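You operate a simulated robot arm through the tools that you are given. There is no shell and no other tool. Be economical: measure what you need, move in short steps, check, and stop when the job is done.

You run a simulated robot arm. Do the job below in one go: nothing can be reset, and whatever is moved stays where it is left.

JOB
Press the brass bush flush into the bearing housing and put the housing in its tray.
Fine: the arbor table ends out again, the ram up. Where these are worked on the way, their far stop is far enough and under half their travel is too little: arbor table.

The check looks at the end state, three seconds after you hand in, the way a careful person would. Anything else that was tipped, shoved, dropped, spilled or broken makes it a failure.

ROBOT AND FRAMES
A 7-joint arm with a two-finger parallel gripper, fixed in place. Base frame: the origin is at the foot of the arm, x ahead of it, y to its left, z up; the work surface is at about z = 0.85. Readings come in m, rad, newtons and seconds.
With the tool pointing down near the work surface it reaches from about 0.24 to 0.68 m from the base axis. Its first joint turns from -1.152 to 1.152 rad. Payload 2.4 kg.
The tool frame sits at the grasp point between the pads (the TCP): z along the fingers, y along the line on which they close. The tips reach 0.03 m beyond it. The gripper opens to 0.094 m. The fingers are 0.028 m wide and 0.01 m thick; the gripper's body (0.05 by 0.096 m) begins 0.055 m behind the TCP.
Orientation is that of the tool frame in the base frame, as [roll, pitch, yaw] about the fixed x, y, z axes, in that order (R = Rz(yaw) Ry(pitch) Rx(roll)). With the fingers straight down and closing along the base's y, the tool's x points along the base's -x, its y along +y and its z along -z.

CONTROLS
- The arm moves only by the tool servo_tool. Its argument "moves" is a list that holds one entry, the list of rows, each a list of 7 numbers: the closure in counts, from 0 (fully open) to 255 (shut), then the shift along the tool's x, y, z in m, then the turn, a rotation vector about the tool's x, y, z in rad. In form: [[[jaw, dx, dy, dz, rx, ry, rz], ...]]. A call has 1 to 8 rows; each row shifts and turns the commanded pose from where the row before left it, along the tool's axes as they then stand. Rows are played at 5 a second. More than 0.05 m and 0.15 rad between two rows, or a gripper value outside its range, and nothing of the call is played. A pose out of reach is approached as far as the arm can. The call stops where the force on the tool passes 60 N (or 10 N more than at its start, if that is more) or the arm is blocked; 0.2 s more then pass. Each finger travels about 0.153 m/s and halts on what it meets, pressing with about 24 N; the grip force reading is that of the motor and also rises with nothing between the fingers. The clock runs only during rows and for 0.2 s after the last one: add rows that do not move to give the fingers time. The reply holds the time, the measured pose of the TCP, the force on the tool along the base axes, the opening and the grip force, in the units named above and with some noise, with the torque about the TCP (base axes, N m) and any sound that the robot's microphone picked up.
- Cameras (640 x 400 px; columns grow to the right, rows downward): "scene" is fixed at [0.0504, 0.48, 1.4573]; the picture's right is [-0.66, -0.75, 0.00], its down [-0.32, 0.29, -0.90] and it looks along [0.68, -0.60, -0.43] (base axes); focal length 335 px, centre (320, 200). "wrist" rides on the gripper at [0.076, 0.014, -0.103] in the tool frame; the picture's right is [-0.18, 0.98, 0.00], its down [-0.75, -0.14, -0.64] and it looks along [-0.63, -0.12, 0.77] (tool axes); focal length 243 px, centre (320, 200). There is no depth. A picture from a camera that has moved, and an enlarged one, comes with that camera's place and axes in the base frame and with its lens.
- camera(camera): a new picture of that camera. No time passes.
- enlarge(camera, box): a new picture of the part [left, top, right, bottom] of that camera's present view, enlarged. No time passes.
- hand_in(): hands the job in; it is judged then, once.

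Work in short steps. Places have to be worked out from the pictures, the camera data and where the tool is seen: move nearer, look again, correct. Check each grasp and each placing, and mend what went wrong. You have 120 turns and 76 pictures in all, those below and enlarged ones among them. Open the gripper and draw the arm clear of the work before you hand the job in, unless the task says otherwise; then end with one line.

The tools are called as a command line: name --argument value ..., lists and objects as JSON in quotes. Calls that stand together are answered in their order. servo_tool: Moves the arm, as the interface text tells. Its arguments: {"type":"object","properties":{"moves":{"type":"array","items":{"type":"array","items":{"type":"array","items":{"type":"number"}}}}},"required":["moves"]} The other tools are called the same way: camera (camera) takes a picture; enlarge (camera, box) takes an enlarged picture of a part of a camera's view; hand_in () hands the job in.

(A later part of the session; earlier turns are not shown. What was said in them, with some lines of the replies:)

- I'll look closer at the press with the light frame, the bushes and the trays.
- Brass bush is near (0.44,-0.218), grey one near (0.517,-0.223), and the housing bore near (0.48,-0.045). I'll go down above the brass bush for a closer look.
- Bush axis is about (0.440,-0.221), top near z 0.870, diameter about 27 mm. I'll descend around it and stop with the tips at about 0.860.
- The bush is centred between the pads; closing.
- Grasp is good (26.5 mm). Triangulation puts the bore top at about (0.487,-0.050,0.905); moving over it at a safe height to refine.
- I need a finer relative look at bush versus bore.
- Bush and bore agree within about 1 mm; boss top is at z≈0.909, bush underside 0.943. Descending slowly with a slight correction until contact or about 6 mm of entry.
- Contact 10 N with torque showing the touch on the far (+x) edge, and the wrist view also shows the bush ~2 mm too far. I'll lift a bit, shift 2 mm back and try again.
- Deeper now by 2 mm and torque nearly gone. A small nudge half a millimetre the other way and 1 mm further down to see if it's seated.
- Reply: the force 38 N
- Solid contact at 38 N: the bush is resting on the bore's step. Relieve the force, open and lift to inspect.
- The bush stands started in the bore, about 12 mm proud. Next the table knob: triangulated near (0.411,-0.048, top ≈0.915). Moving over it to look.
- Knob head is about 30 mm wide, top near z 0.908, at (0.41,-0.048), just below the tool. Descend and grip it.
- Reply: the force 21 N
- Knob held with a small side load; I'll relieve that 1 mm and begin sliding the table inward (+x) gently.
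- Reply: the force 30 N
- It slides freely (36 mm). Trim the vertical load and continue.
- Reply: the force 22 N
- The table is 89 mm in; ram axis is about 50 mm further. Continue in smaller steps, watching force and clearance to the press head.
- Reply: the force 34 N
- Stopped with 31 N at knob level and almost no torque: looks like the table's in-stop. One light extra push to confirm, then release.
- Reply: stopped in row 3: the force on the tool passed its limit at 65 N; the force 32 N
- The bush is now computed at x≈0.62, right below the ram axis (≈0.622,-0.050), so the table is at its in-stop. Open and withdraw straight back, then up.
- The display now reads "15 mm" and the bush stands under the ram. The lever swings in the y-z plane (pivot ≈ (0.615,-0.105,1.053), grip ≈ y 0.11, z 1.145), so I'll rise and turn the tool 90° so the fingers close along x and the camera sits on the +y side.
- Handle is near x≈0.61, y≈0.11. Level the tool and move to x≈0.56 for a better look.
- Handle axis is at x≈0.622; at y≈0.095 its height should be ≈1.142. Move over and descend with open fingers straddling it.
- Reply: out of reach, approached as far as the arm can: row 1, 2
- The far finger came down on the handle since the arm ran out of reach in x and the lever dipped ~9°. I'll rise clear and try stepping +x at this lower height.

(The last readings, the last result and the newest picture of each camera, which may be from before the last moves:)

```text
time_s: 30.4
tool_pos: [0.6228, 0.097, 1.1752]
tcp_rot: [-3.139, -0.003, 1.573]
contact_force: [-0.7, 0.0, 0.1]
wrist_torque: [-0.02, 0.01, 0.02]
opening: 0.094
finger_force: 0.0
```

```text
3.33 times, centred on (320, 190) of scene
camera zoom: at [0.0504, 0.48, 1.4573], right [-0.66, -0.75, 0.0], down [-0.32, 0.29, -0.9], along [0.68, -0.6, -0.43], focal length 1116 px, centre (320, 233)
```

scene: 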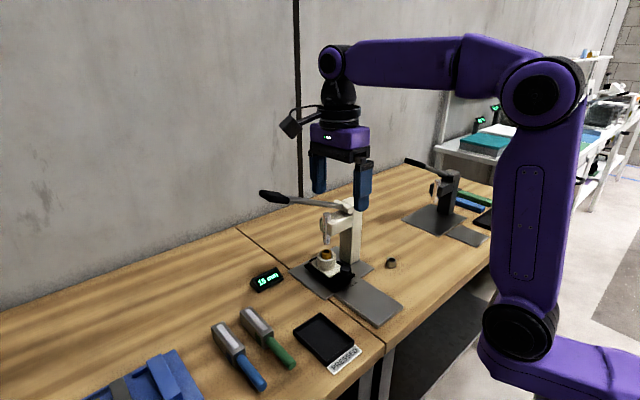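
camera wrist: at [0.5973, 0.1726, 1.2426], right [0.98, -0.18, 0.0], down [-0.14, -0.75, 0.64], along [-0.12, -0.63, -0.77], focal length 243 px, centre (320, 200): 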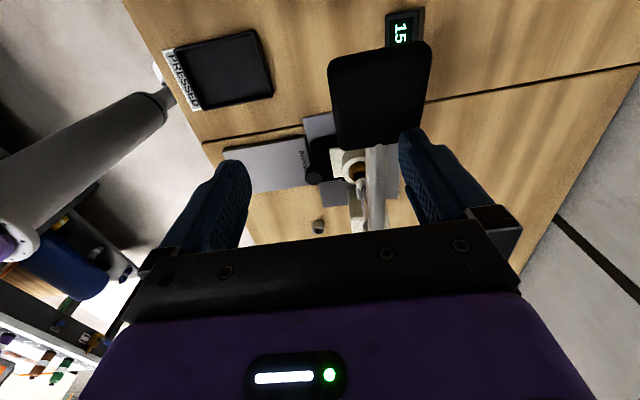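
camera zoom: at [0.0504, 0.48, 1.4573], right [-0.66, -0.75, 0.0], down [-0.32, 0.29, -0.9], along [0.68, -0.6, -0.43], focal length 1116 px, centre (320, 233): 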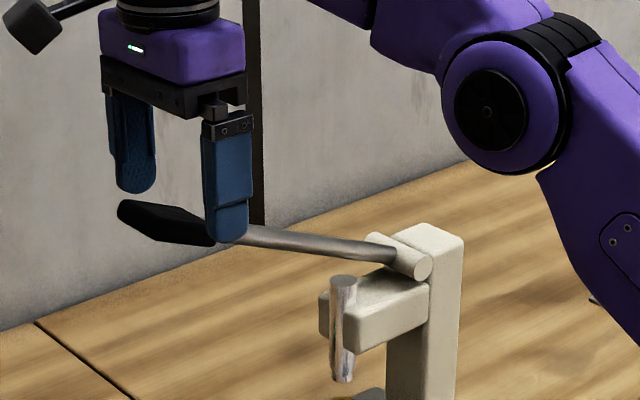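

Reached x=0.623, and the lever sprang back up by itself, so pushing down from above with closed fingers will do. Rise, close, then come onto the handle.

servo_tool --moves '[[[0, 0, 0, -0.025, 0, 0, 0], [255, 0, 0, 0, 0, 0, 0], [255, 0, 0, 0, 0, 0, 0], [255, 0, 0, 0, 0, 0, 0], [255, 0, 0, 0, 0, 0, 0], [255, -0.003, 0, 0.015, 0, 0, 0], [255, 0, 0, 0, 0, 0, 0]]]'

enlarge --camera "scene" --box '[240, 130, 400, 250]'

camera --camera "wrist"

```text
time_s: 32.0
tool_pos: [0.6152, 0.0915, 1.1848]
tcp_rot: [3.141, -0.001, 1.575]
contact_force: [-0.7, 0.3, -0.5]
wrist_torque: [0.02, 0.0, 0.03]
opening: 0.0
finger_force: 24.1
out of reach, approached as far as the arm can: row 1
```

```text
3.33 times, centred on (320, 190) of scene
camera zoom: at [0.0504, 0.48, 1.4573], right [-0.66, -0.75, 0.0], down [-0.32, 0.29, -0.9], along [0.68, -0.6, -0.43], focal length 1116 px, centre (320, 233)
```

zoom: 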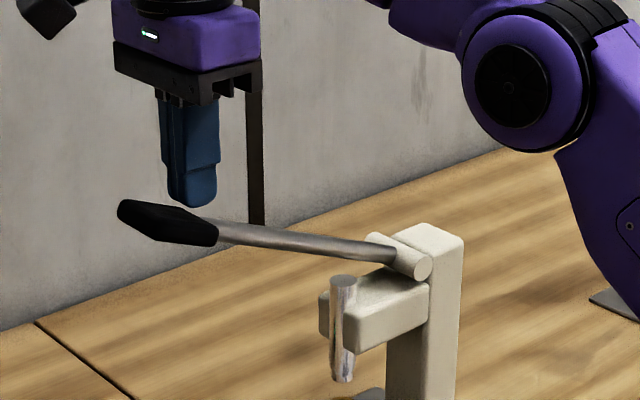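

```text
32 pictures are left
camera wrist: at [0.6294, 0.1669, 1.2865], right [0.98, -0.18, 0.0], down [-0.14, -0.75, 0.64], along [-0.12, -0.63, -0.77], focal length 243 px, centre (320, 200)
```

wrist: 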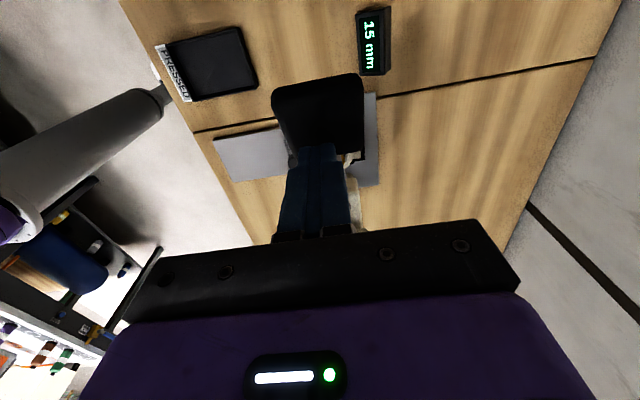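

Tips are over the handle. Push down along the lever's arc, first to about horizontal.

servo_tool --moves '[[[255, 0.002, 0.003, 0.018, 0, 0, 0], [255, 0.003, 0.003, 0.018, 0, 0, 0], [255, 0.003, 0, 0.018, 0, 0, 0], [255, 0.003, 0, 0.018, 0, 0, 0], [255, 0.001, 0, 0.018, 0, 0, 0], [255, 0, 0, 0, 0, 0, 0]]]'

enlarge --camera "scene" --box '[240, 150, 400, 310]'

```text
time_s: 33.4
tool_pos: [0.6208, 0.1029, 1.0937]
tcp_rot: [-3.141, -0.002, 1.573]
contact_force: [0.3, 0.8, 2.3]
wrist_torque: [0.09, -0.01, -0.02]
opening: 0.0
finger_force: 23.8
```

```text
2.50 times, centred on (320, 230) of scene
camera zoom: at [0.0504, 0.48, 1.4573], right [-0.66, -0.75, 0.0], down [-0.32, 0.29, -0.9], along [0.68, -0.6, -0.43], focal length 837 px, centre (320, 125)
```

zoom: 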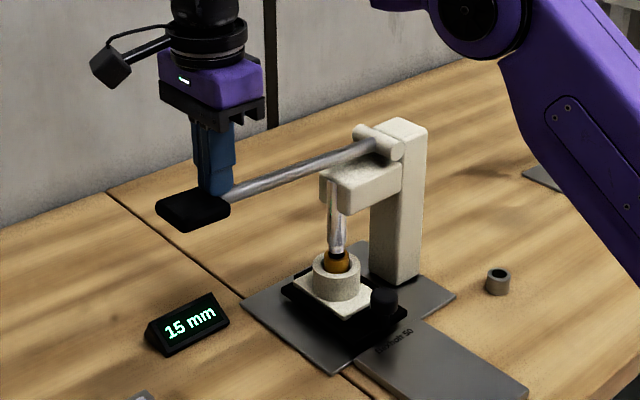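

The ram is just at the bush. Continue pressing slowly, with force watch.

servo_tool --moves '[[[255, 0, 0, 0.008, 0, 0, 0], [255, 0, 0, 0.008, 0, 0, 0], [255, -0.001, 0, 0.006, 0, 0, 0], [255, -0.001, 0, 0.006, 0, 0, 0], [255, 0, 0, 0, 0, 0, 0]]]'

enlarge --camera "scene" --box '[260, 200, 400, 310]'

```text
time_s: 34.6
tool_pos: [0.62, 0.1017, 1.0671]
tcp_rot: [3.138, -0.002, 1.572]
contact_force: [-0.7, 4.3, 10.4]
wrist_torque: [-0.02, 0.0, 0.0]
opening: 0.0002
finger_force: 23.8
```

```text
3.64 times, centred on (330, 255) of scene
camera zoom: at [0.0502, 0.4801, 1.4573], right [-0.66, -0.75, 0.0], down [-0.32, 0.29, -0.9], along [0.68, -0.6, -0.43], focal length 1218 px, centre (284, 0)
```

zoom: 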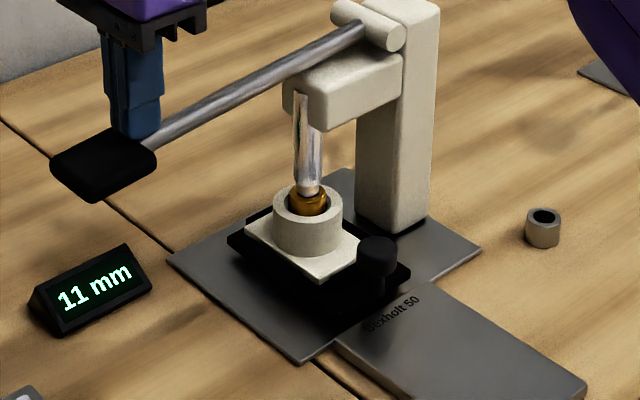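

Working: 11 mm left at 10 N. Continue.

servo_tool --moves '[[[255, -0.002, 0, 0.007, 0, 0, 0], [255, -0.002, 0, 0.007, 0, 0, 0], [255, -0.002, 0, 0.006, 0, 0, 0], [255, 0, 0, 0, 0, 0, 0]]]'

enlarge --camera "scene" --box '[260, 200, 400, 310]'

```text
time_s: 35.6
tool_pos: [0.6204, 0.0951, 1.0466]
tcp_rot: [3.14, -0.002, 1.573]
contact_force: [0.2, 8.0, 12.0]
wrist_torque: [0.06, 0.02, 0.0]
opening: 0.0001
finger_force: 23.6
```

```text
3.64 times, centred on (330, 255) of scene
camera zoom: at [0.0501, 0.4802, 1.4573], right [-0.66, -0.75, 0.0], down [-0.32, 0.29, -0.9], along [0.68, -0.6, -0.43], focal length 1218 px, centre (284, 0)
```

zoom: 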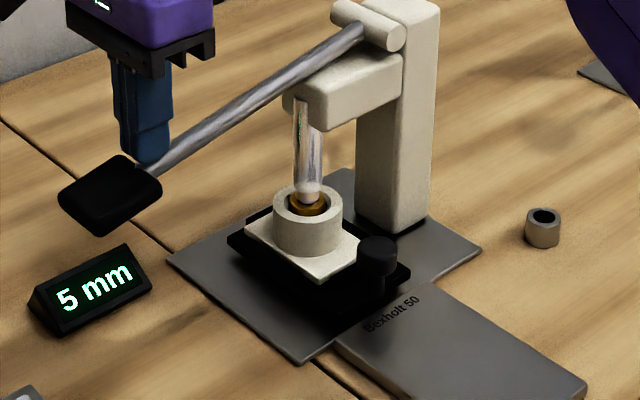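

5 mm left; ~3.4 mm of hand travel per mm. Next 12 mm down.

servo_tool --moves '[[[255, 0, 0, 0.006, 0, 0, 0], [255, 0, 0, 0.006, 0, 0, 0], [255, 0, 0, 0, 0, 0, 0]]]'

enlarge --camera "scene" --box '[260, 200, 400, 310]'

```text
time_s: 36.4
tool_pos: [0.6209, 0.0928, 1.035]
tcp_rot: [3.141, 0.0, 1.569]
contact_force: [-1.7, -1.0, 14.6]
wrist_torque: [-0.21, 0.04, -0.03]
opening: 0.0
finger_force: 23.7
```

```text
3.64 times, centred on (330, 255) of scene
camera zoom: at [0.0501, 0.4799, 1.4574], right [-0.66, -0.75, 0.0], down [-0.32, 0.29, -0.9], along [0.68, -0.6, -0.43], focal length 1218 px, centre (284, 0)
```

zoom: 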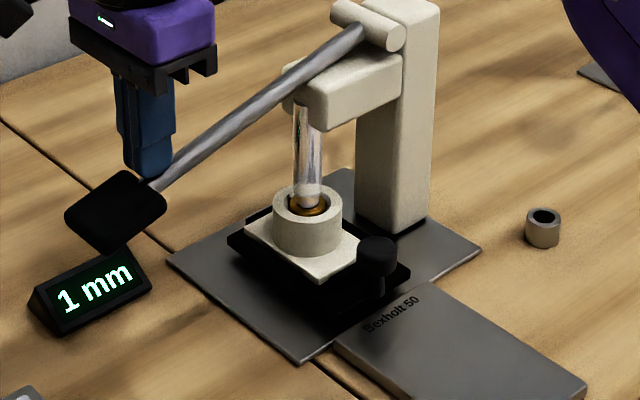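

1 mm left; 3 mm more of hand travel in small rows.

servo_tool --moves '[[[255, 0, 0, 0.0015, 0, 0, 0], [255, 0, 0, 0.0015, 0, 0, 0], [255, 0, 0, 0, 0, 0, 0]]]'

enlarge --camera "scene" --box '[260, 200, 400, 310]'

```text
time_s: 37.2
tool_pos: [0.6203, 0.0962, 1.032]
tcp_rot: [3.139, 0.0, 1.571]
contact_force: [1.9, -1.4, 13.6]
wrist_torque: [-0.23, -0.06, -0.01]
opening: 0.0
finger_force: 24.2
```

```text
3.64 times, centred on (330, 255) of scene
camera zoom: at [0.0502, 0.48, 1.4574], right [-0.66, -0.75, 0.0], down [-0.32, 0.29, -0.9], along [0.68, -0.6, -0.43], focal length 1218 px, centre (284, 0)
```

zoom: 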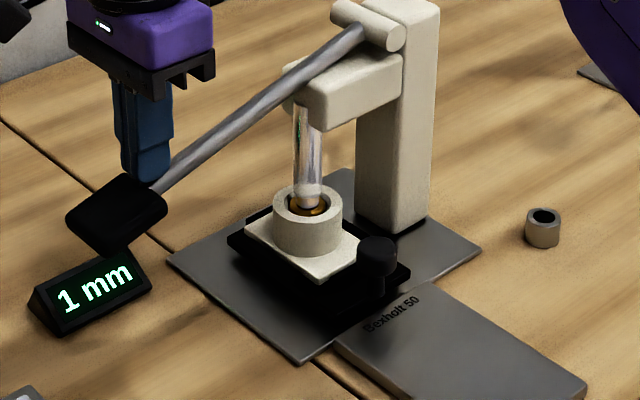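

Still reading 1 mm; slightly further.

servo_tool --moves '[[[255, 0, 0, 0.0015, 0, 0, 0], [255, 0, 0, 0.0015, 0, 0, 0], [255, 0, 0, 0, 0, 0, 0]]]'

enlarge --camera "scene" --box '[260, 220, 360, 300]'

```text
time_s: 38.0
tool_pos: [0.6214, 0.096, 1.0301]
tcp_rot: [3.139, -0.001, 1.571]
contact_force: [-0.6, -1.6, 17.8]
wrist_torque: [-0.28, 0.04, 0.03]
opening: 0.0
finger_force: 24.1
```

```text
5.00 times, centred on (310, 260) of scene
camera zoom: at [0.05, 0.4799, 1.4574], right [-0.66, -0.75, 0.0], down [-0.32, 0.29, -0.9], along [0.68, -0.6, -0.43], focal length 1674 px, centre (370, -100)
```

zoom: 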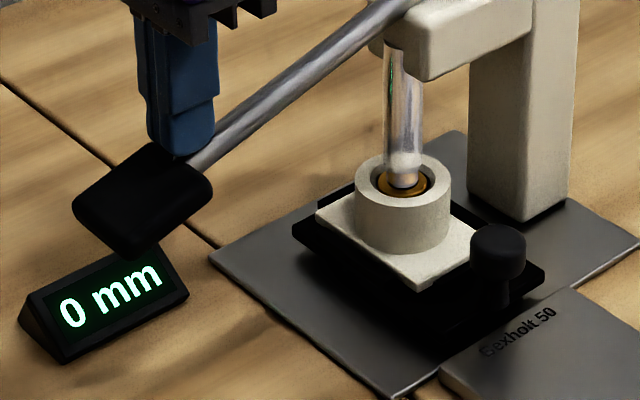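

Reads 0 mm. A final tiny push to check it's against its stop (force should rise).

servo_tool --moves '[[[255, 0, 0, 0.0015, 0, 0, 0], [255, 0, 0, 0, 0, 0, 0]]]'

enlarge --camera "scene" --box '[260, 220, 360, 300]'

```text
time_s: 38.6
tool_pos: [0.6204, 0.0948, 1.0292]
tcp_rot: [3.139, -0.002, 1.574]
contact_force: [-4.2, -1.0, 29.4]
wrist_torque: [-0.45, 0.17, 0.05]
opening: 0.0
finger_force: 24.1
```

```text
5.00 times, centred on (310, 260) of scene
camera zoom: at [0.0497, 0.4799, 1.4574], right [-0.66, -0.75, 0.0], down [-0.32, 0.29, -0.9], along [0.68, -0.6, -0.43], focal length 1674 px, centre (370, -100)
```

zoom: 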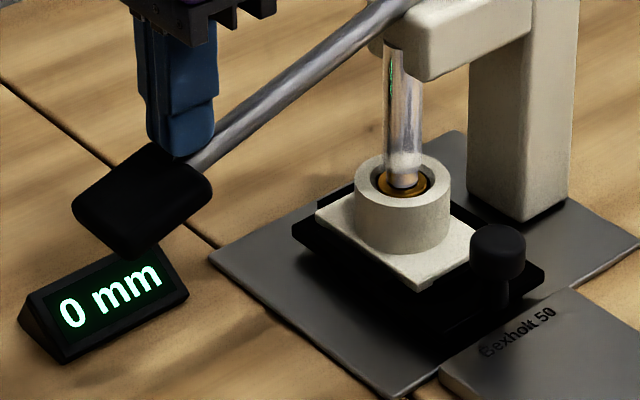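

Force climbed to 29 N at 0 mm: seated at its stop. Let the lever rise by following it up.

servo_tool --moves '[[[255, 0.002, 0, -0.012, 0, 0, 0], [255, 0.002, 0, -0.02, 0, 0, 0], [255, 0.002, 0, -0.02, 0, 0, 0], [255, 0, 0, -0.02, 0, 0, 0], [255, 0, 0, -0.02, 0, 0, 0], [255, 0, 0, -0.02, 0, 0, 0], [255, 0, 0, -0.02, 0, 0, 0], [255, -0.002, -0.004, -0.015, 0, 0, 0]]]'

servo_tool --moves '[[[255, 0, -0.02, -0.015, 0, 0, 0], [255, 0, -0.03, -0.015, 0, 0, 0], [255, 0, -0.04, -0.01, 0, 0, 0], [255, 0, -0.04, 0, 0, 0, 0], [255, 0, -0.04, 0, 0, 0, 0]]]'

enlarge --camera "scene" --box '[240, 170, 440, 330]'

```text
time_s: 40.4
tool_pos: [0.6177, 0.099, 1.1743]
tcp_rot: [3.142, -0.001, 1.572]
contact_force: [0.5, -0.7, 0.2]
wrist_torque: [-0.04, -0.02, -0.02]
opening: 0.0
finger_force: 24.1
```

```text
time_s: 41.6
tool_pos: [0.4458, 0.0995, 1.2139]
tcp_rot: [-3.14, -0.001, 1.573]
contact_force: [-0.3, -0.1, -0.7]
wrist_torque: [-0.01, -0.01, 0.04]
opening: 0.0
finger_force: 24.1
```

```text
2.50 times, centred on (340, 250) of scene
camera zoom: at [0.0504, 0.48, 1.4573], right [-0.66, -0.75, 0.0], down [-0.32, 0.29, -0.9], along [0.68, -0.6, -0.43], focal length 837 px, centre (270, 75)
```

zoom: 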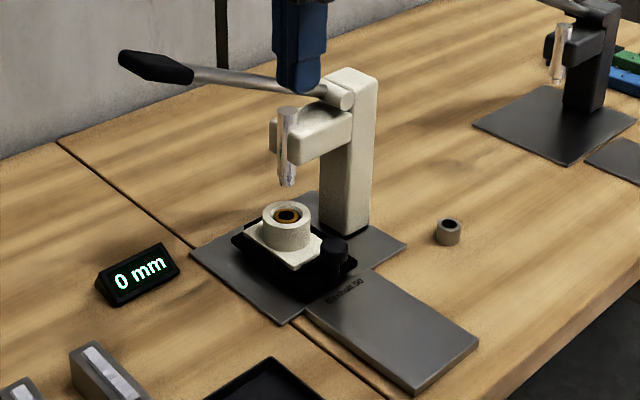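

The bush is flush, ram up, 0 mm shown. Now turn the tool back and return to the knob.

servo_tool --moves '[[[255, -0.045, 0, 0, 0, 0, 0], [100, -0.05, 0, 0, 0, 0, 0], [0, -0.0545, 0, 0, 0, 0, 0]]]'

servo_tool --moves '[[[0, -0.045, 0, 0, 0, 0, 0], [0, -0.05, 0, 0, 0, 0, 0], [0, -0.049, 0, 0, 0, 0, 0], [0, 0, 0, 0, 0, 0, -0.145], [0, 0, 0, 0, 0, 0, -0.145], [0, 0, 0, 0, 0, 0, -0.145], [0, 0, 0, 0, 0, 0, -0.145], [0, 0, 0, 0, 0, 0, -0.145]]]'

servo_tool --moves '[[[0, 0, 0, 0, 0, 0, -0.14], [0, 0, 0, 0, 0, 0, -0.141], [0, 0, 0, 0, 0, 0, -0.141], [0, 0, 0, 0, 0, 0, -0.141], [0, 0, 0, 0, 0, 0, -0.141], [0, 0, 0, 0, 0, 0, -0.141], [0, 0, 0, 0, 0, 0, 0]]]'

```text
refused: row 3 steps farther than a row can; nothing moved
```

```text
time_s: 43.4
tool_pos: [0.4453, -0.0452, 1.2128]
tcp_rot: [3.141, -0.001, 2.301]
contact_force: [-0.1, 0.2, -0.2]
wrist_torque: [-0.04, -0.02, -0.02]
opening: 0.0936
finger_force: 0.2
```

```text
time_s: 45.0
tool_pos: [0.4461, -0.0444, 1.2138]
tcp_rot: [3.14, -0.001, -3.139]
contact_force: [-0.6, -0.2, 0.4]
wrist_torque: [0.01, -0.02, -0.01]
opening: 0.0941
finger_force: 0.0
```

Oriented again. Descend behind the knob, then look before moving forward.

servo_tool --moves '[[[0, 0, -0.005, 0.04, 0, 0, 0], [0, 0, 0, 0.045, 0, 0, 0], [0, 0, 0, 0.045, 0, 0, 0], [0, 0, 0, 0.045, 0, 0, 0], [0, 0, 0, 0.045, 0, 0, 0], [0, 0, 0, 0.045, 0, 0, 0], [0, 0, 0, 0.032, 0, 0, 0], [0, 0, 0, 0, 0, 0, 0]]]'

servo_tool --moves '[[[0, -0.035, 0, 0, 0, 0, 0], [0, -0.035, 0, 0, 0, 0, 0], [0, -0.0295, 0, 0, 0, 0, 0], [0, 0, 0, 0, 0, 0, 0]]]'

camera --camera "wrist"

```text
time_s: 46.8
tool_pos: [0.4459, -0.0511, 0.9176]
tcp_rot: [3.14, 0.0, -3.141]
contact_force: [0.8, 0.2, 0.6]
wrist_torque: [0.05, -0.04, -0.01]
opening: 0.0939
finger_force: 0.0
```

```text
time_s: 47.8
tool_pos: [0.5464, -0.0498, 0.9178]
tcp_rot: [3.14, -0.001, -3.141]
contact_force: [-0.1, -0.2, -0.2]
wrist_torque: [0.03, -0.02, -0.03]
opening: 0.0939
finger_force: 0.0
```

```text
23 pictures are left
camera wrist: at [0.4707, -0.0359, 1.019], right [0.18, 0.98, 0.0], down [0.75, -0.14, 0.64], along [0.63, -0.12, -0.77], focal length 243 px, centre (320, 200)
```

wrist: 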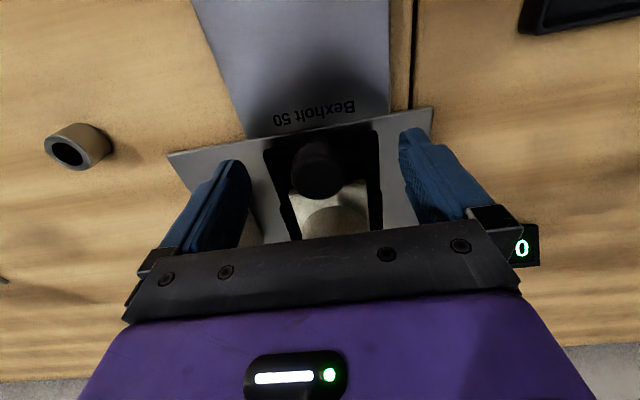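

The knob is between the fingers as before. Grip it and pull the table out in steps.

servo_tool --moves '[[[150, 0, 0, 0, 0, 0, 0], [255, 0, 0, 0, 0, 0, 0], [255, 0, 0, 0, 0, 0, 0], [255, 0, 0, 0, 0, 0, 0]]]'

servo_tool --moves '[[[255, 0.01, 0, 0, 0, 0, 0], [255, 0.015, 0, 0, 0, 0, 0], [255, 0.015, 0, 0, 0, 0, 0], [255, 0.015, 0, 0, 0, 0, 0], [255, 0.015, 0, 0, 0, 0, 0], [255, 0.015, 0, 0, 0, 0, 0], [255, 0, 0, 0, 0, 0, 0]]]'

```text
time_s: 48.8
tool_pos: [0.5464, -0.0507, 0.9173]
tcp_rot: [3.139, 0.001, 3.141]
contact_force: [0.8, -3.6, -1.9]
wrist_torque: [-0.11, 0.05, -0.05]
opening: 0.0293
finger_force: 45.0
```

```text
time_s: 50.4
tool_pos: [0.4614, -0.0494, 0.9175]
tcp_rot: [3.139, 0.002, 3.141]
contact_force: [0.1, -10.1, 16.1]
wrist_torque: [-0.19, -0.38, 0.01]
opening: 0.0293
finger_force: 44.9
```

servo_tool --moves '[[[255, 0.012, -0.0005, -0.0003, 0, 0, 0], [255, 0.012, 0, 0, 0, 0, 0], [255, 0.012, 0, 0, 0, 0, 0], [255, 0.008, 0, 0, 0, 0, 0], [255, 0.006, 0, 0, 0, 0, 0], [255, 0.003, 0, 0, 0, 0, 0], [255, 0, 0, 0, 0, 0, 0]]]'

enlarge --camera "scene" --box '[240, 170, 440, 330]'

```text
time_s: 52.0
tool_pos: [0.4108, -0.0494, 0.9166]
tcp_rot: [3.141, 0.008, -3.14]
contact_force: [22.8, -1.0, -15.6]
wrist_torque: [0.03, -0.11, 0.0]
opening: 0.0295
finger_force: 44.8
```

```text
2.50 times, centred on (340, 250) of scene
camera zoom: at [0.0513, 0.48, 1.4573], right [-0.66, -0.75, 0.0], down [-0.32, 0.29, -0.9], along [0.68, -0.6, -0.43], focal length 837 px, centre (270, 75)
```

zoom: 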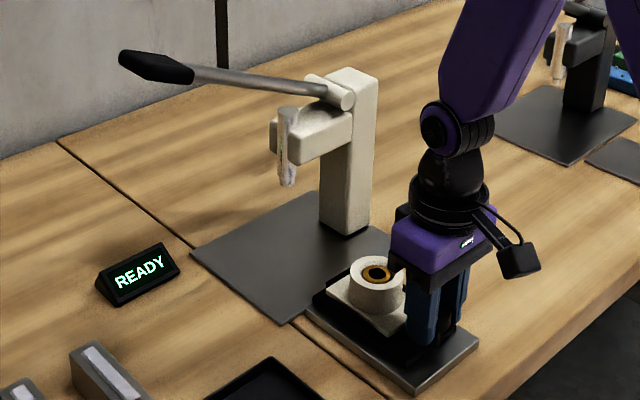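

Table is at its out-stop. Release, lift and move above the housing.

servo_tool --moves '[[[255, -0.002, 0, 0, 0, 0, 0], [120, 0, 0, 0, 0, 0, 0], [0, 0, 0, 0, 0, 0, 0], [0, 0, 0, 0, 0, 0, 0], [0, 0, 0, -0.03, 0, 0, 0], [0, 0, 0, -0.03, 0, 0, 0], [0, 0, 0, -0.03, 0, 0, 0], [0, 0, 0, 0, 0, 0, 0]]]'

servo_tool --moves '[[[0, -0.035, 0, 0, 0, 0, 0], [0, -0.037, 0, 0, 0, 0, 0], [0, 0, 0, 0, 0, 0, 0]]]'

enlarge --camera "wrist" --box '[180, 40, 460, 240]'

camera --camera "scene"

```text
time_s: 53.8
tool_pos: [0.4107, -0.0489, 1.0079]
tcp_rot: [3.141, 0.0, 3.141]
contact_force: [-0.4, -0.1, -0.6]
wrist_torque: [0.0, 0.02, 0.0]
opening: 0.0939
finger_force: 0.0
```

```text
time_s: 54.6
tool_pos: [0.4827, -0.0491, 1.0074]
tcp_rot: [3.141, 0.002, -3.14]
contact_force: [0.7, -0.6, 0.3]
wrist_torque: [0.01, -0.01, 0.0]
opening: 0.0939
finger_force: 0.0
```

```text
2.00 times, centred on (320, 140) of wrist
camera zoom: at [0.4069, -0.0363, 1.1091], right [0.18, 0.98, 0.0], down [0.75, -0.14, 0.64], along [0.63, -0.12, -0.77], focal length 485 px, centre (320, 320)
```

zoom: 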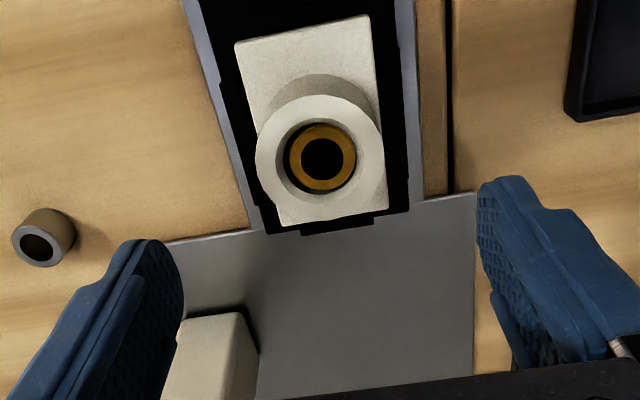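

```text
20 pictures are left
```

scene: 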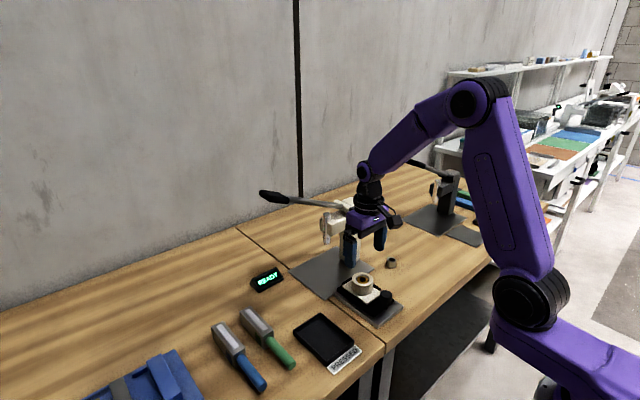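

Boss is aligned with the tool (needs +2 mm in x). Descend and grip its sides, tips at ≈0.89.

servo_tool --moves '[[[0, -0.0025, 0, 0.03, 0, 0, 0], [0, 0, 0, 0.03, 0, 0, 0], [0, 0, 0, 0.027, 0, 0, 0], [0, 0, 0, 0, 0, 0, 0], [150, 0, 0, 0, 0, 0, 0], [255, 0, 0, 0, 0, 0, 0], [255, 0, 0, 0, 0, 0, 0], [255, 0, 0, 0, 0, 0, 0]]]'

enlarge --camera "scene" --box '[320, 210, 420, 300]'

```text
time_s: 56.4
tool_pos: [0.4858, -0.05, 0.9189]
tcp_rot: [3.14, -0.001, -3.14]
contact_force: [0.4, -0.1, -0.8]
wrist_torque: [-0.02, 0.0, 0.01]
opening: 0.0536
finger_force: 24.3
```

```text
4.44 times, centred on (370, 255) of scene
camera zoom: at [0.0505, 0.48, 1.4573], right [-0.66, -0.75, 0.0], down [-0.32, 0.29, -0.9], along [0.68, -0.6, -0.43], focal length 1488 px, centre (98, -44)
```

zoom: 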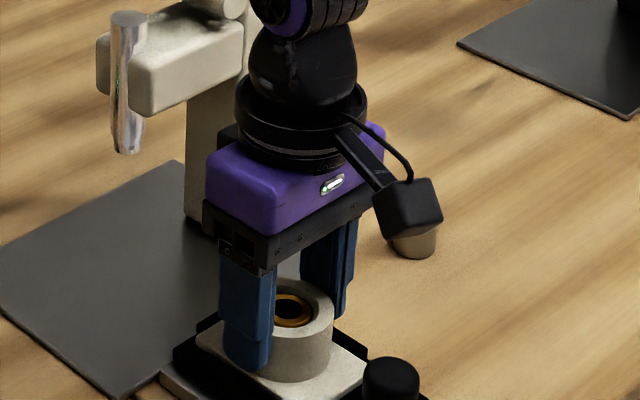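

Firm grip at 53.6 mm. Lift and carry toward the PRESSED tray (interior ≈ x 0.389–0.502, y 0.069–0.152).

servo_tool --moves '[[[255, 0, 0, -0.01, 0, 0, 0], [255, 0, 0, -0.03, 0, 0, 0], [255, 0, 0, -0.03, 0, 0, 0], [255, 0, 0, -0.03, 0, 0, 0], [255, 0.013, 0.04, 0, 0, 0, 0], [255, 0.013, 0.04, 0, 0, 0, 0], [255, 0.013, 0.04, 0, 0, 0, 0], [255, 0, 0.038, 0, 0, 0, 0]]]'

camera --camera "wrist"

enlarge --camera "scene" --box '[270, 230, 410, 380]'

```text
time_s: 58.2
tool_pos: [0.4462, 0.1075, 1.0197]
tcp_rot: [3.14, 0.002, 3.139]
contact_force: [0.1, -0.3, -4.4]
wrist_torque: [-0.01, -0.02, 0.01]
opening: 0.0536
finger_force: 24.1
```

```text
18 pictures are left
camera wrist: at [0.3701, 0.1216, 1.1219], right [0.18, 0.98, 0.0], down [0.75, -0.14, 0.64], along [0.63, -0.12, -0.77], focal length 243 px, centre (320, 200)
```

wrist: 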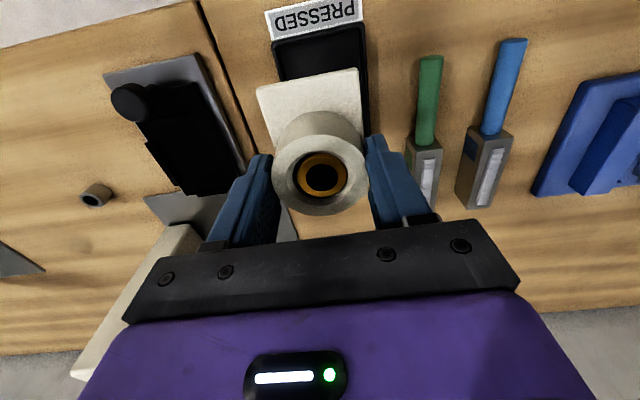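

```text
2.67 times, centred on (340, 305) of scene
camera zoom: at [0.0505, 0.48, 1.4573], right [-0.66, -0.75, 0.0], down [-0.32, 0.29, -0.9], along [0.68, -0.6, -0.43], focal length 893 px, centre (267, -80)
```

zoom: 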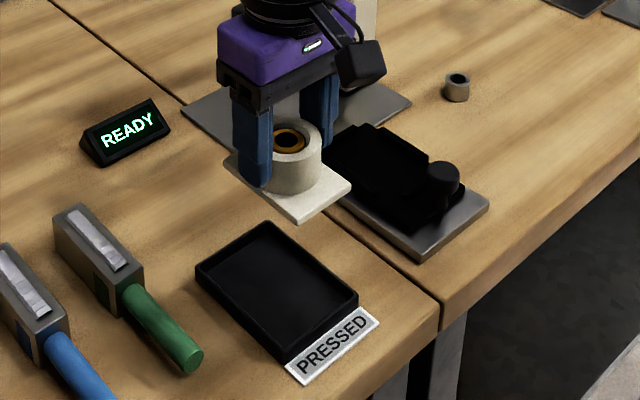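

Closer views agree: tray outer x 0.394–0.510, y 0.076–0.158, centre ≈ (0.452,0.116); plate ≈ 90×54 mm centred on the tool. Shift and lower above the tray.

servo_tool --moves '[[[255, -0.006, 0.0088, 0, 0, 0, 0], [255, 0, 0, 0.04, 0, 0, 0], [255, 0, 0, 0.03, 0, 0, 0], [255, 0, 0, 0.02, 0, 0, 0], [255, 0, 0, 0.008, 0, 0, 0], [255, 0, 0, 0, 0, 0, 0]]]'

enlarge --camera "scene" --box '[270, 250, 390, 380]'

camera --camera "wrist"

```text
time_s: 59.6
tool_pos: [0.4509, 0.1171, 0.9218]
tcp_rot: [3.141, 0.0, 3.141]
contact_force: [0.0, -0.1, -3.5]
wrist_torque: [0.01, -0.02, -0.01]
opening: 0.0538
finger_force: 24.1
```

```text
3.08 times, centred on (330, 315) of scene
camera zoom: at [0.0505, 0.48, 1.4573], right [-0.66, -0.75, 0.0], down [-0.32, 0.29, -0.9], along [0.68, -0.6, -0.43], focal length 1030 px, centre (289, -154)
```

zoom: 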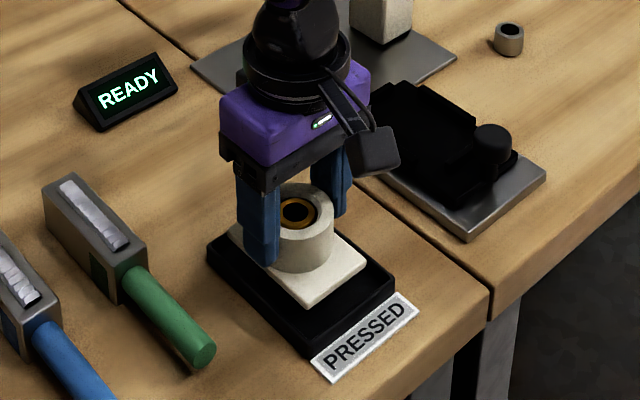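

```text
15 pictures are left
camera wrist: at [0.376, 0.1303, 1.024], right [0.18, 0.98, 0.0], down [0.75, -0.14, 0.64], along [0.63, -0.12, -0.77], focal length 243 px, centre (320, 200)
```

wrist: 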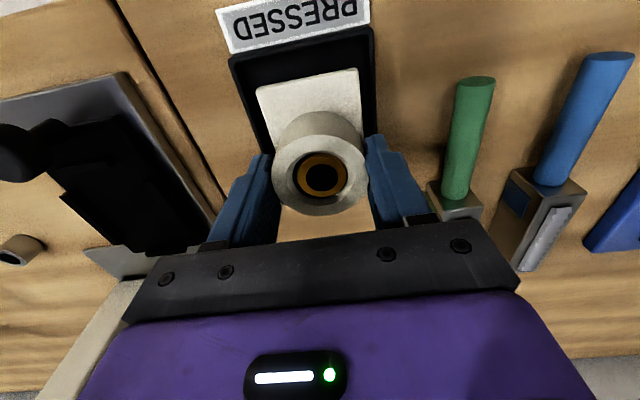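

Plate is nicely inside the tray outline (shift −2 mm in y). Lower gently until contact.

servo_tool --moves '[[[255, 0, -0.002, 0.006, 0, 0, 0], [255, 0, 0, 0.006, 0, 0, 0], [255, 0, 0, 0.004, 0, 0, 0], [255, 0, 0, 0.003, 0, 0, 0], [255, 0, 0, 0, 0, 0, 0]]]'

servo_tool --moves '[[[255, 0, 0, 0.002, 0, 0, 0], [255, 0, 0, 0, 0, 0, 0]]]'

enlarge --camera "scene" --box '[290, 280, 380, 380]'

```text
time_s: 60.8
tool_pos: [0.4527, 0.115, 0.902]
tcp_rot: [3.14, 0.0, 3.141]
contact_force: [0.3, 0.3, -3.0]
wrist_torque: [0.01, 0.03, -0.02]
opening: 0.0534
finger_force: 24.2
```

```text
time_s: 61.4
tool_pos: [0.4514, 0.1155, 0.901]
tcp_rot: [3.138, -0.001, 3.141]
contact_force: [0.5, 0.6, -3.5]
wrist_torque: [-0.01, -0.03, 0.01]
opening: 0.0537
finger_force: 23.7
```

```text
4.00 times, centred on (335, 330) of scene
camera zoom: at [0.0505, 0.48, 1.4573], right [-0.66, -0.75, 0.0], down [-0.32, 0.29, -0.9], along [0.68, -0.6, -0.43], focal length 1339 px, centre (260, -320)
```

zoom: 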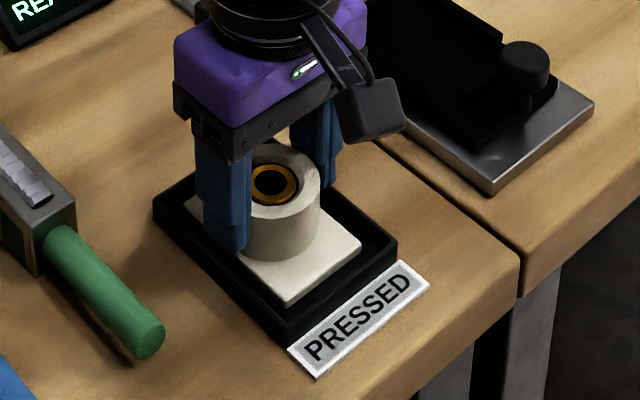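

Still hanging (−3.5 N weight). Continue down in small steps.

servo_tool --moves '[[[255, 0, 0, 0.002, 0, 0, 0], [255, 0, 0, 0.002, 0, 0, 0], [255, 0, 0, 0, 0, 0, 0]]]'

servo_tool --moves '[[[255, 0, 0, 0.0015, 0, 0, 0], [255, 0, 0, 0, 0, 0, 0]]]'

```text
time_s: 62.2
tool_pos: [0.4522, 0.1148, 0.8983]
tcp_rot: [3.137, 0.003, 3.141]
contact_force: [-7.2, -2.6, 49.2]
wrist_torque: [-0.89, 0.41, -0.03]
opening: 0.0537
finger_force: 24.2
```

```text
time_s: 62.6
tool_pos: [0.4539, 0.1163, 0.8991]
tcp_rot: [3.138, 0.005, -3.14]
contact_force: [-0.3, -0.8, 9.8]
wrist_torque: [0.27, 0.33, 0.07]
opening: 0.054
finger_force: 23.5
stopped in row 1: the force on the tool passed its limit at 66 N (the readings are from after the stop); the commanded pose is now the measured one
```

Contact made. Check that it's the plate on the tray floor and not a fingertip on the rim.

enlarge --camera "scene" --box '[300, 290, 370, 350]'

enlarge --camera "wrist" --box '[200, 20, 440, 220]'

```text
6.67 times, centred on (335, 320) of scene
camera zoom: at [0.0503, 0.48, 1.4574], right [-0.66, -0.75, 0.0], down [-0.32, 0.29, -0.9], along [0.68, -0.6, -0.43], focal length 2232 px, centre (220, -600)
```

zoom: 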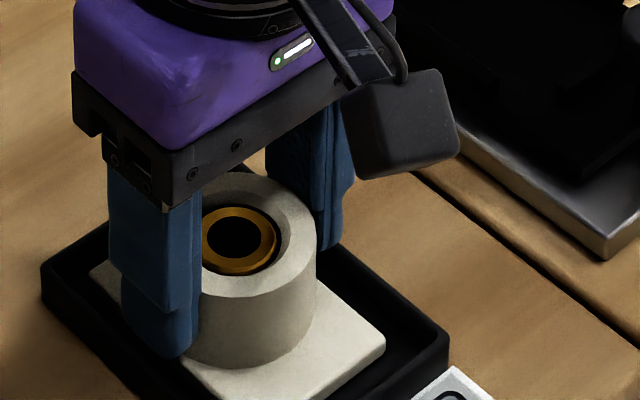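

```text
2.00 times, centred on (320, 120) of wrist
camera zoom: at [0.3769, 0.1284, 1.0003], right [0.18, 0.98, 0.0], down [0.75, -0.14, 0.65], along [0.64, -0.12, -0.76], focal length 485 px, centre (320, 360)
```

zoom: 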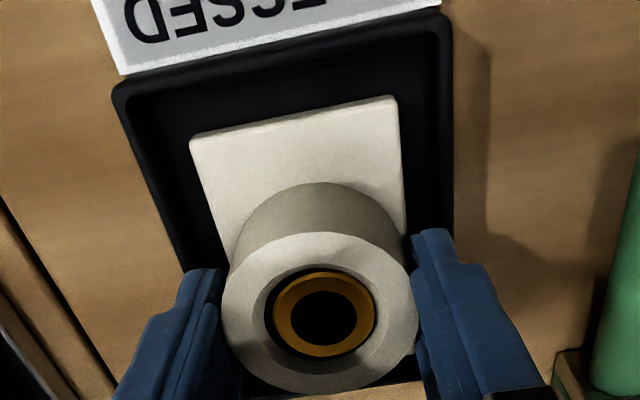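

The plate rests on the tray floor. Open a little, lift straight up, then open fully.

servo_tool --moves '[[[220, 0, 0, -0.0005, 0, 0, 0], [95, 0, 0, 0, 0, 0, 0], [95, 0, 0, 0, 0, 0, 0], [95, 0, 0, 0, 0, 0, 0], [95, 0, 0, -0.015, 0, 0, 0], [95, 0, 0, -0.03, 0, 0, 0], [60, 0, 0, -0.05, 0, 0, 0], [0, 0, 0, -0.05, 0, 0, 0]]]'

servo_tool --moves '[[[0, 0, -0.04, -0.04, 0, 0, 0], [0, 0, -0.04, -0.03, 0, 0, 0], [0, 0.03, -0.04, -0.03, 0, 0, 0], [0, 0.03, -0.03, 0, 0, 0, 0], [0, 0, 0, 0, 0, 0, 0]]]'

enlarge --camera "scene" --box '[230, 170, 430, 390]'

enlarge --camera "scene" --box '[290, 300, 370, 380]'

```text
time_s: 64.4
tool_pos: [0.4536, 0.1132, 1.0453]
tcp_rot: [3.137, 0.005, -3.141]
contact_force: [0.2, -1.3, -0.6]
wrist_torque: [-0.03, -0.02, -0.01]
opening: 0.0943
finger_force: 0.0
```

```text
refused: row 1 steps farther than a row can; nothing moved
```

```text
1.82 times, centred on (330, 280) of scene
camera zoom: at [0.0504, 0.48, 1.4573], right [-0.66, -0.75, 0.0], down [-0.32, 0.29, -0.9], along [0.68, -0.6, -0.43], focal length 609 px, centre (302, 54)
```

zoom: 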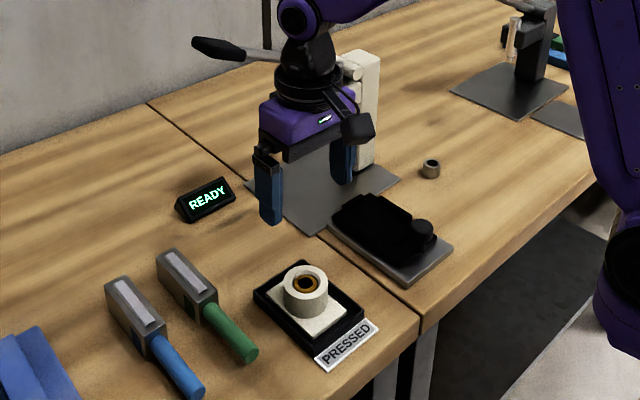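

```text
5.00 times, centred on (330, 340) of scene
camera zoom: at [0.0504, 0.48, 1.4573], right [-0.66, -0.75, 0.0], down [-0.32, 0.29, -0.9], along [0.68, -0.6, -0.43], focal length 1674 px, centre (270, -500)
```

zoom: 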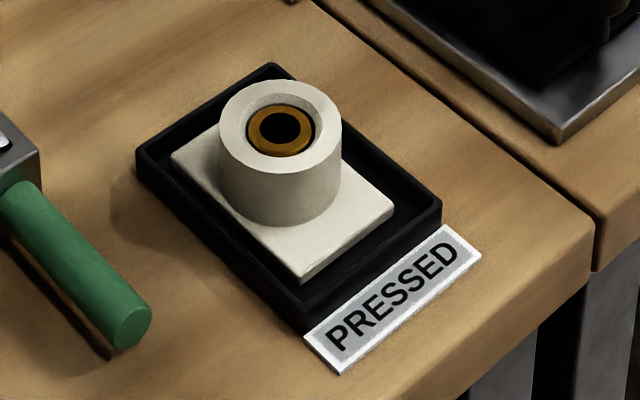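

The housing sits flat in the PRESSED tray, ram up, table out. Draw the arm up and clear.

servo_tool --moves '[[[0, 0, 0, -0.045, 0, 0, 0], [0, 0.01, 0, -0.045, 0, 0, 0], [0, 0.02, -0.02, -0.035, 0, 0, 0], [0, 0.02, -0.03, -0.02, 0, 0, 0], [0, 0.02, -0.03, 0, 0, 0, 0], [0, 0, 0, 0, 0, 0, 0]]]'

camera --camera "scene"

```text
time_s: 65.8
tool_pos: [0.3827, 0.0331, 1.1877]
tcp_rot: [3.139, 0.006, 3.141]
contact_force: [-0.8, -0.2, -0.6]
wrist_torque: [-0.03, -0.01, -0.01]
opening: 0.0938
finger_force: 0.1
```

```text
9 pictures are left
```

scene: 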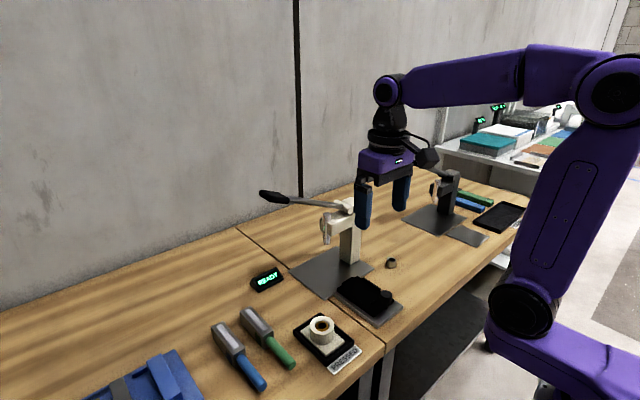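

Everything is in place and nothing else was disturbed; handing in.

hand_in

```text
The job is handed in.
```

The brass bush is pressed in to the press's 0 mm reading, the housing sits flat in the PRESSED tray, the arbor table is back out, the ram is up, and the arm is clear with the gripper open.
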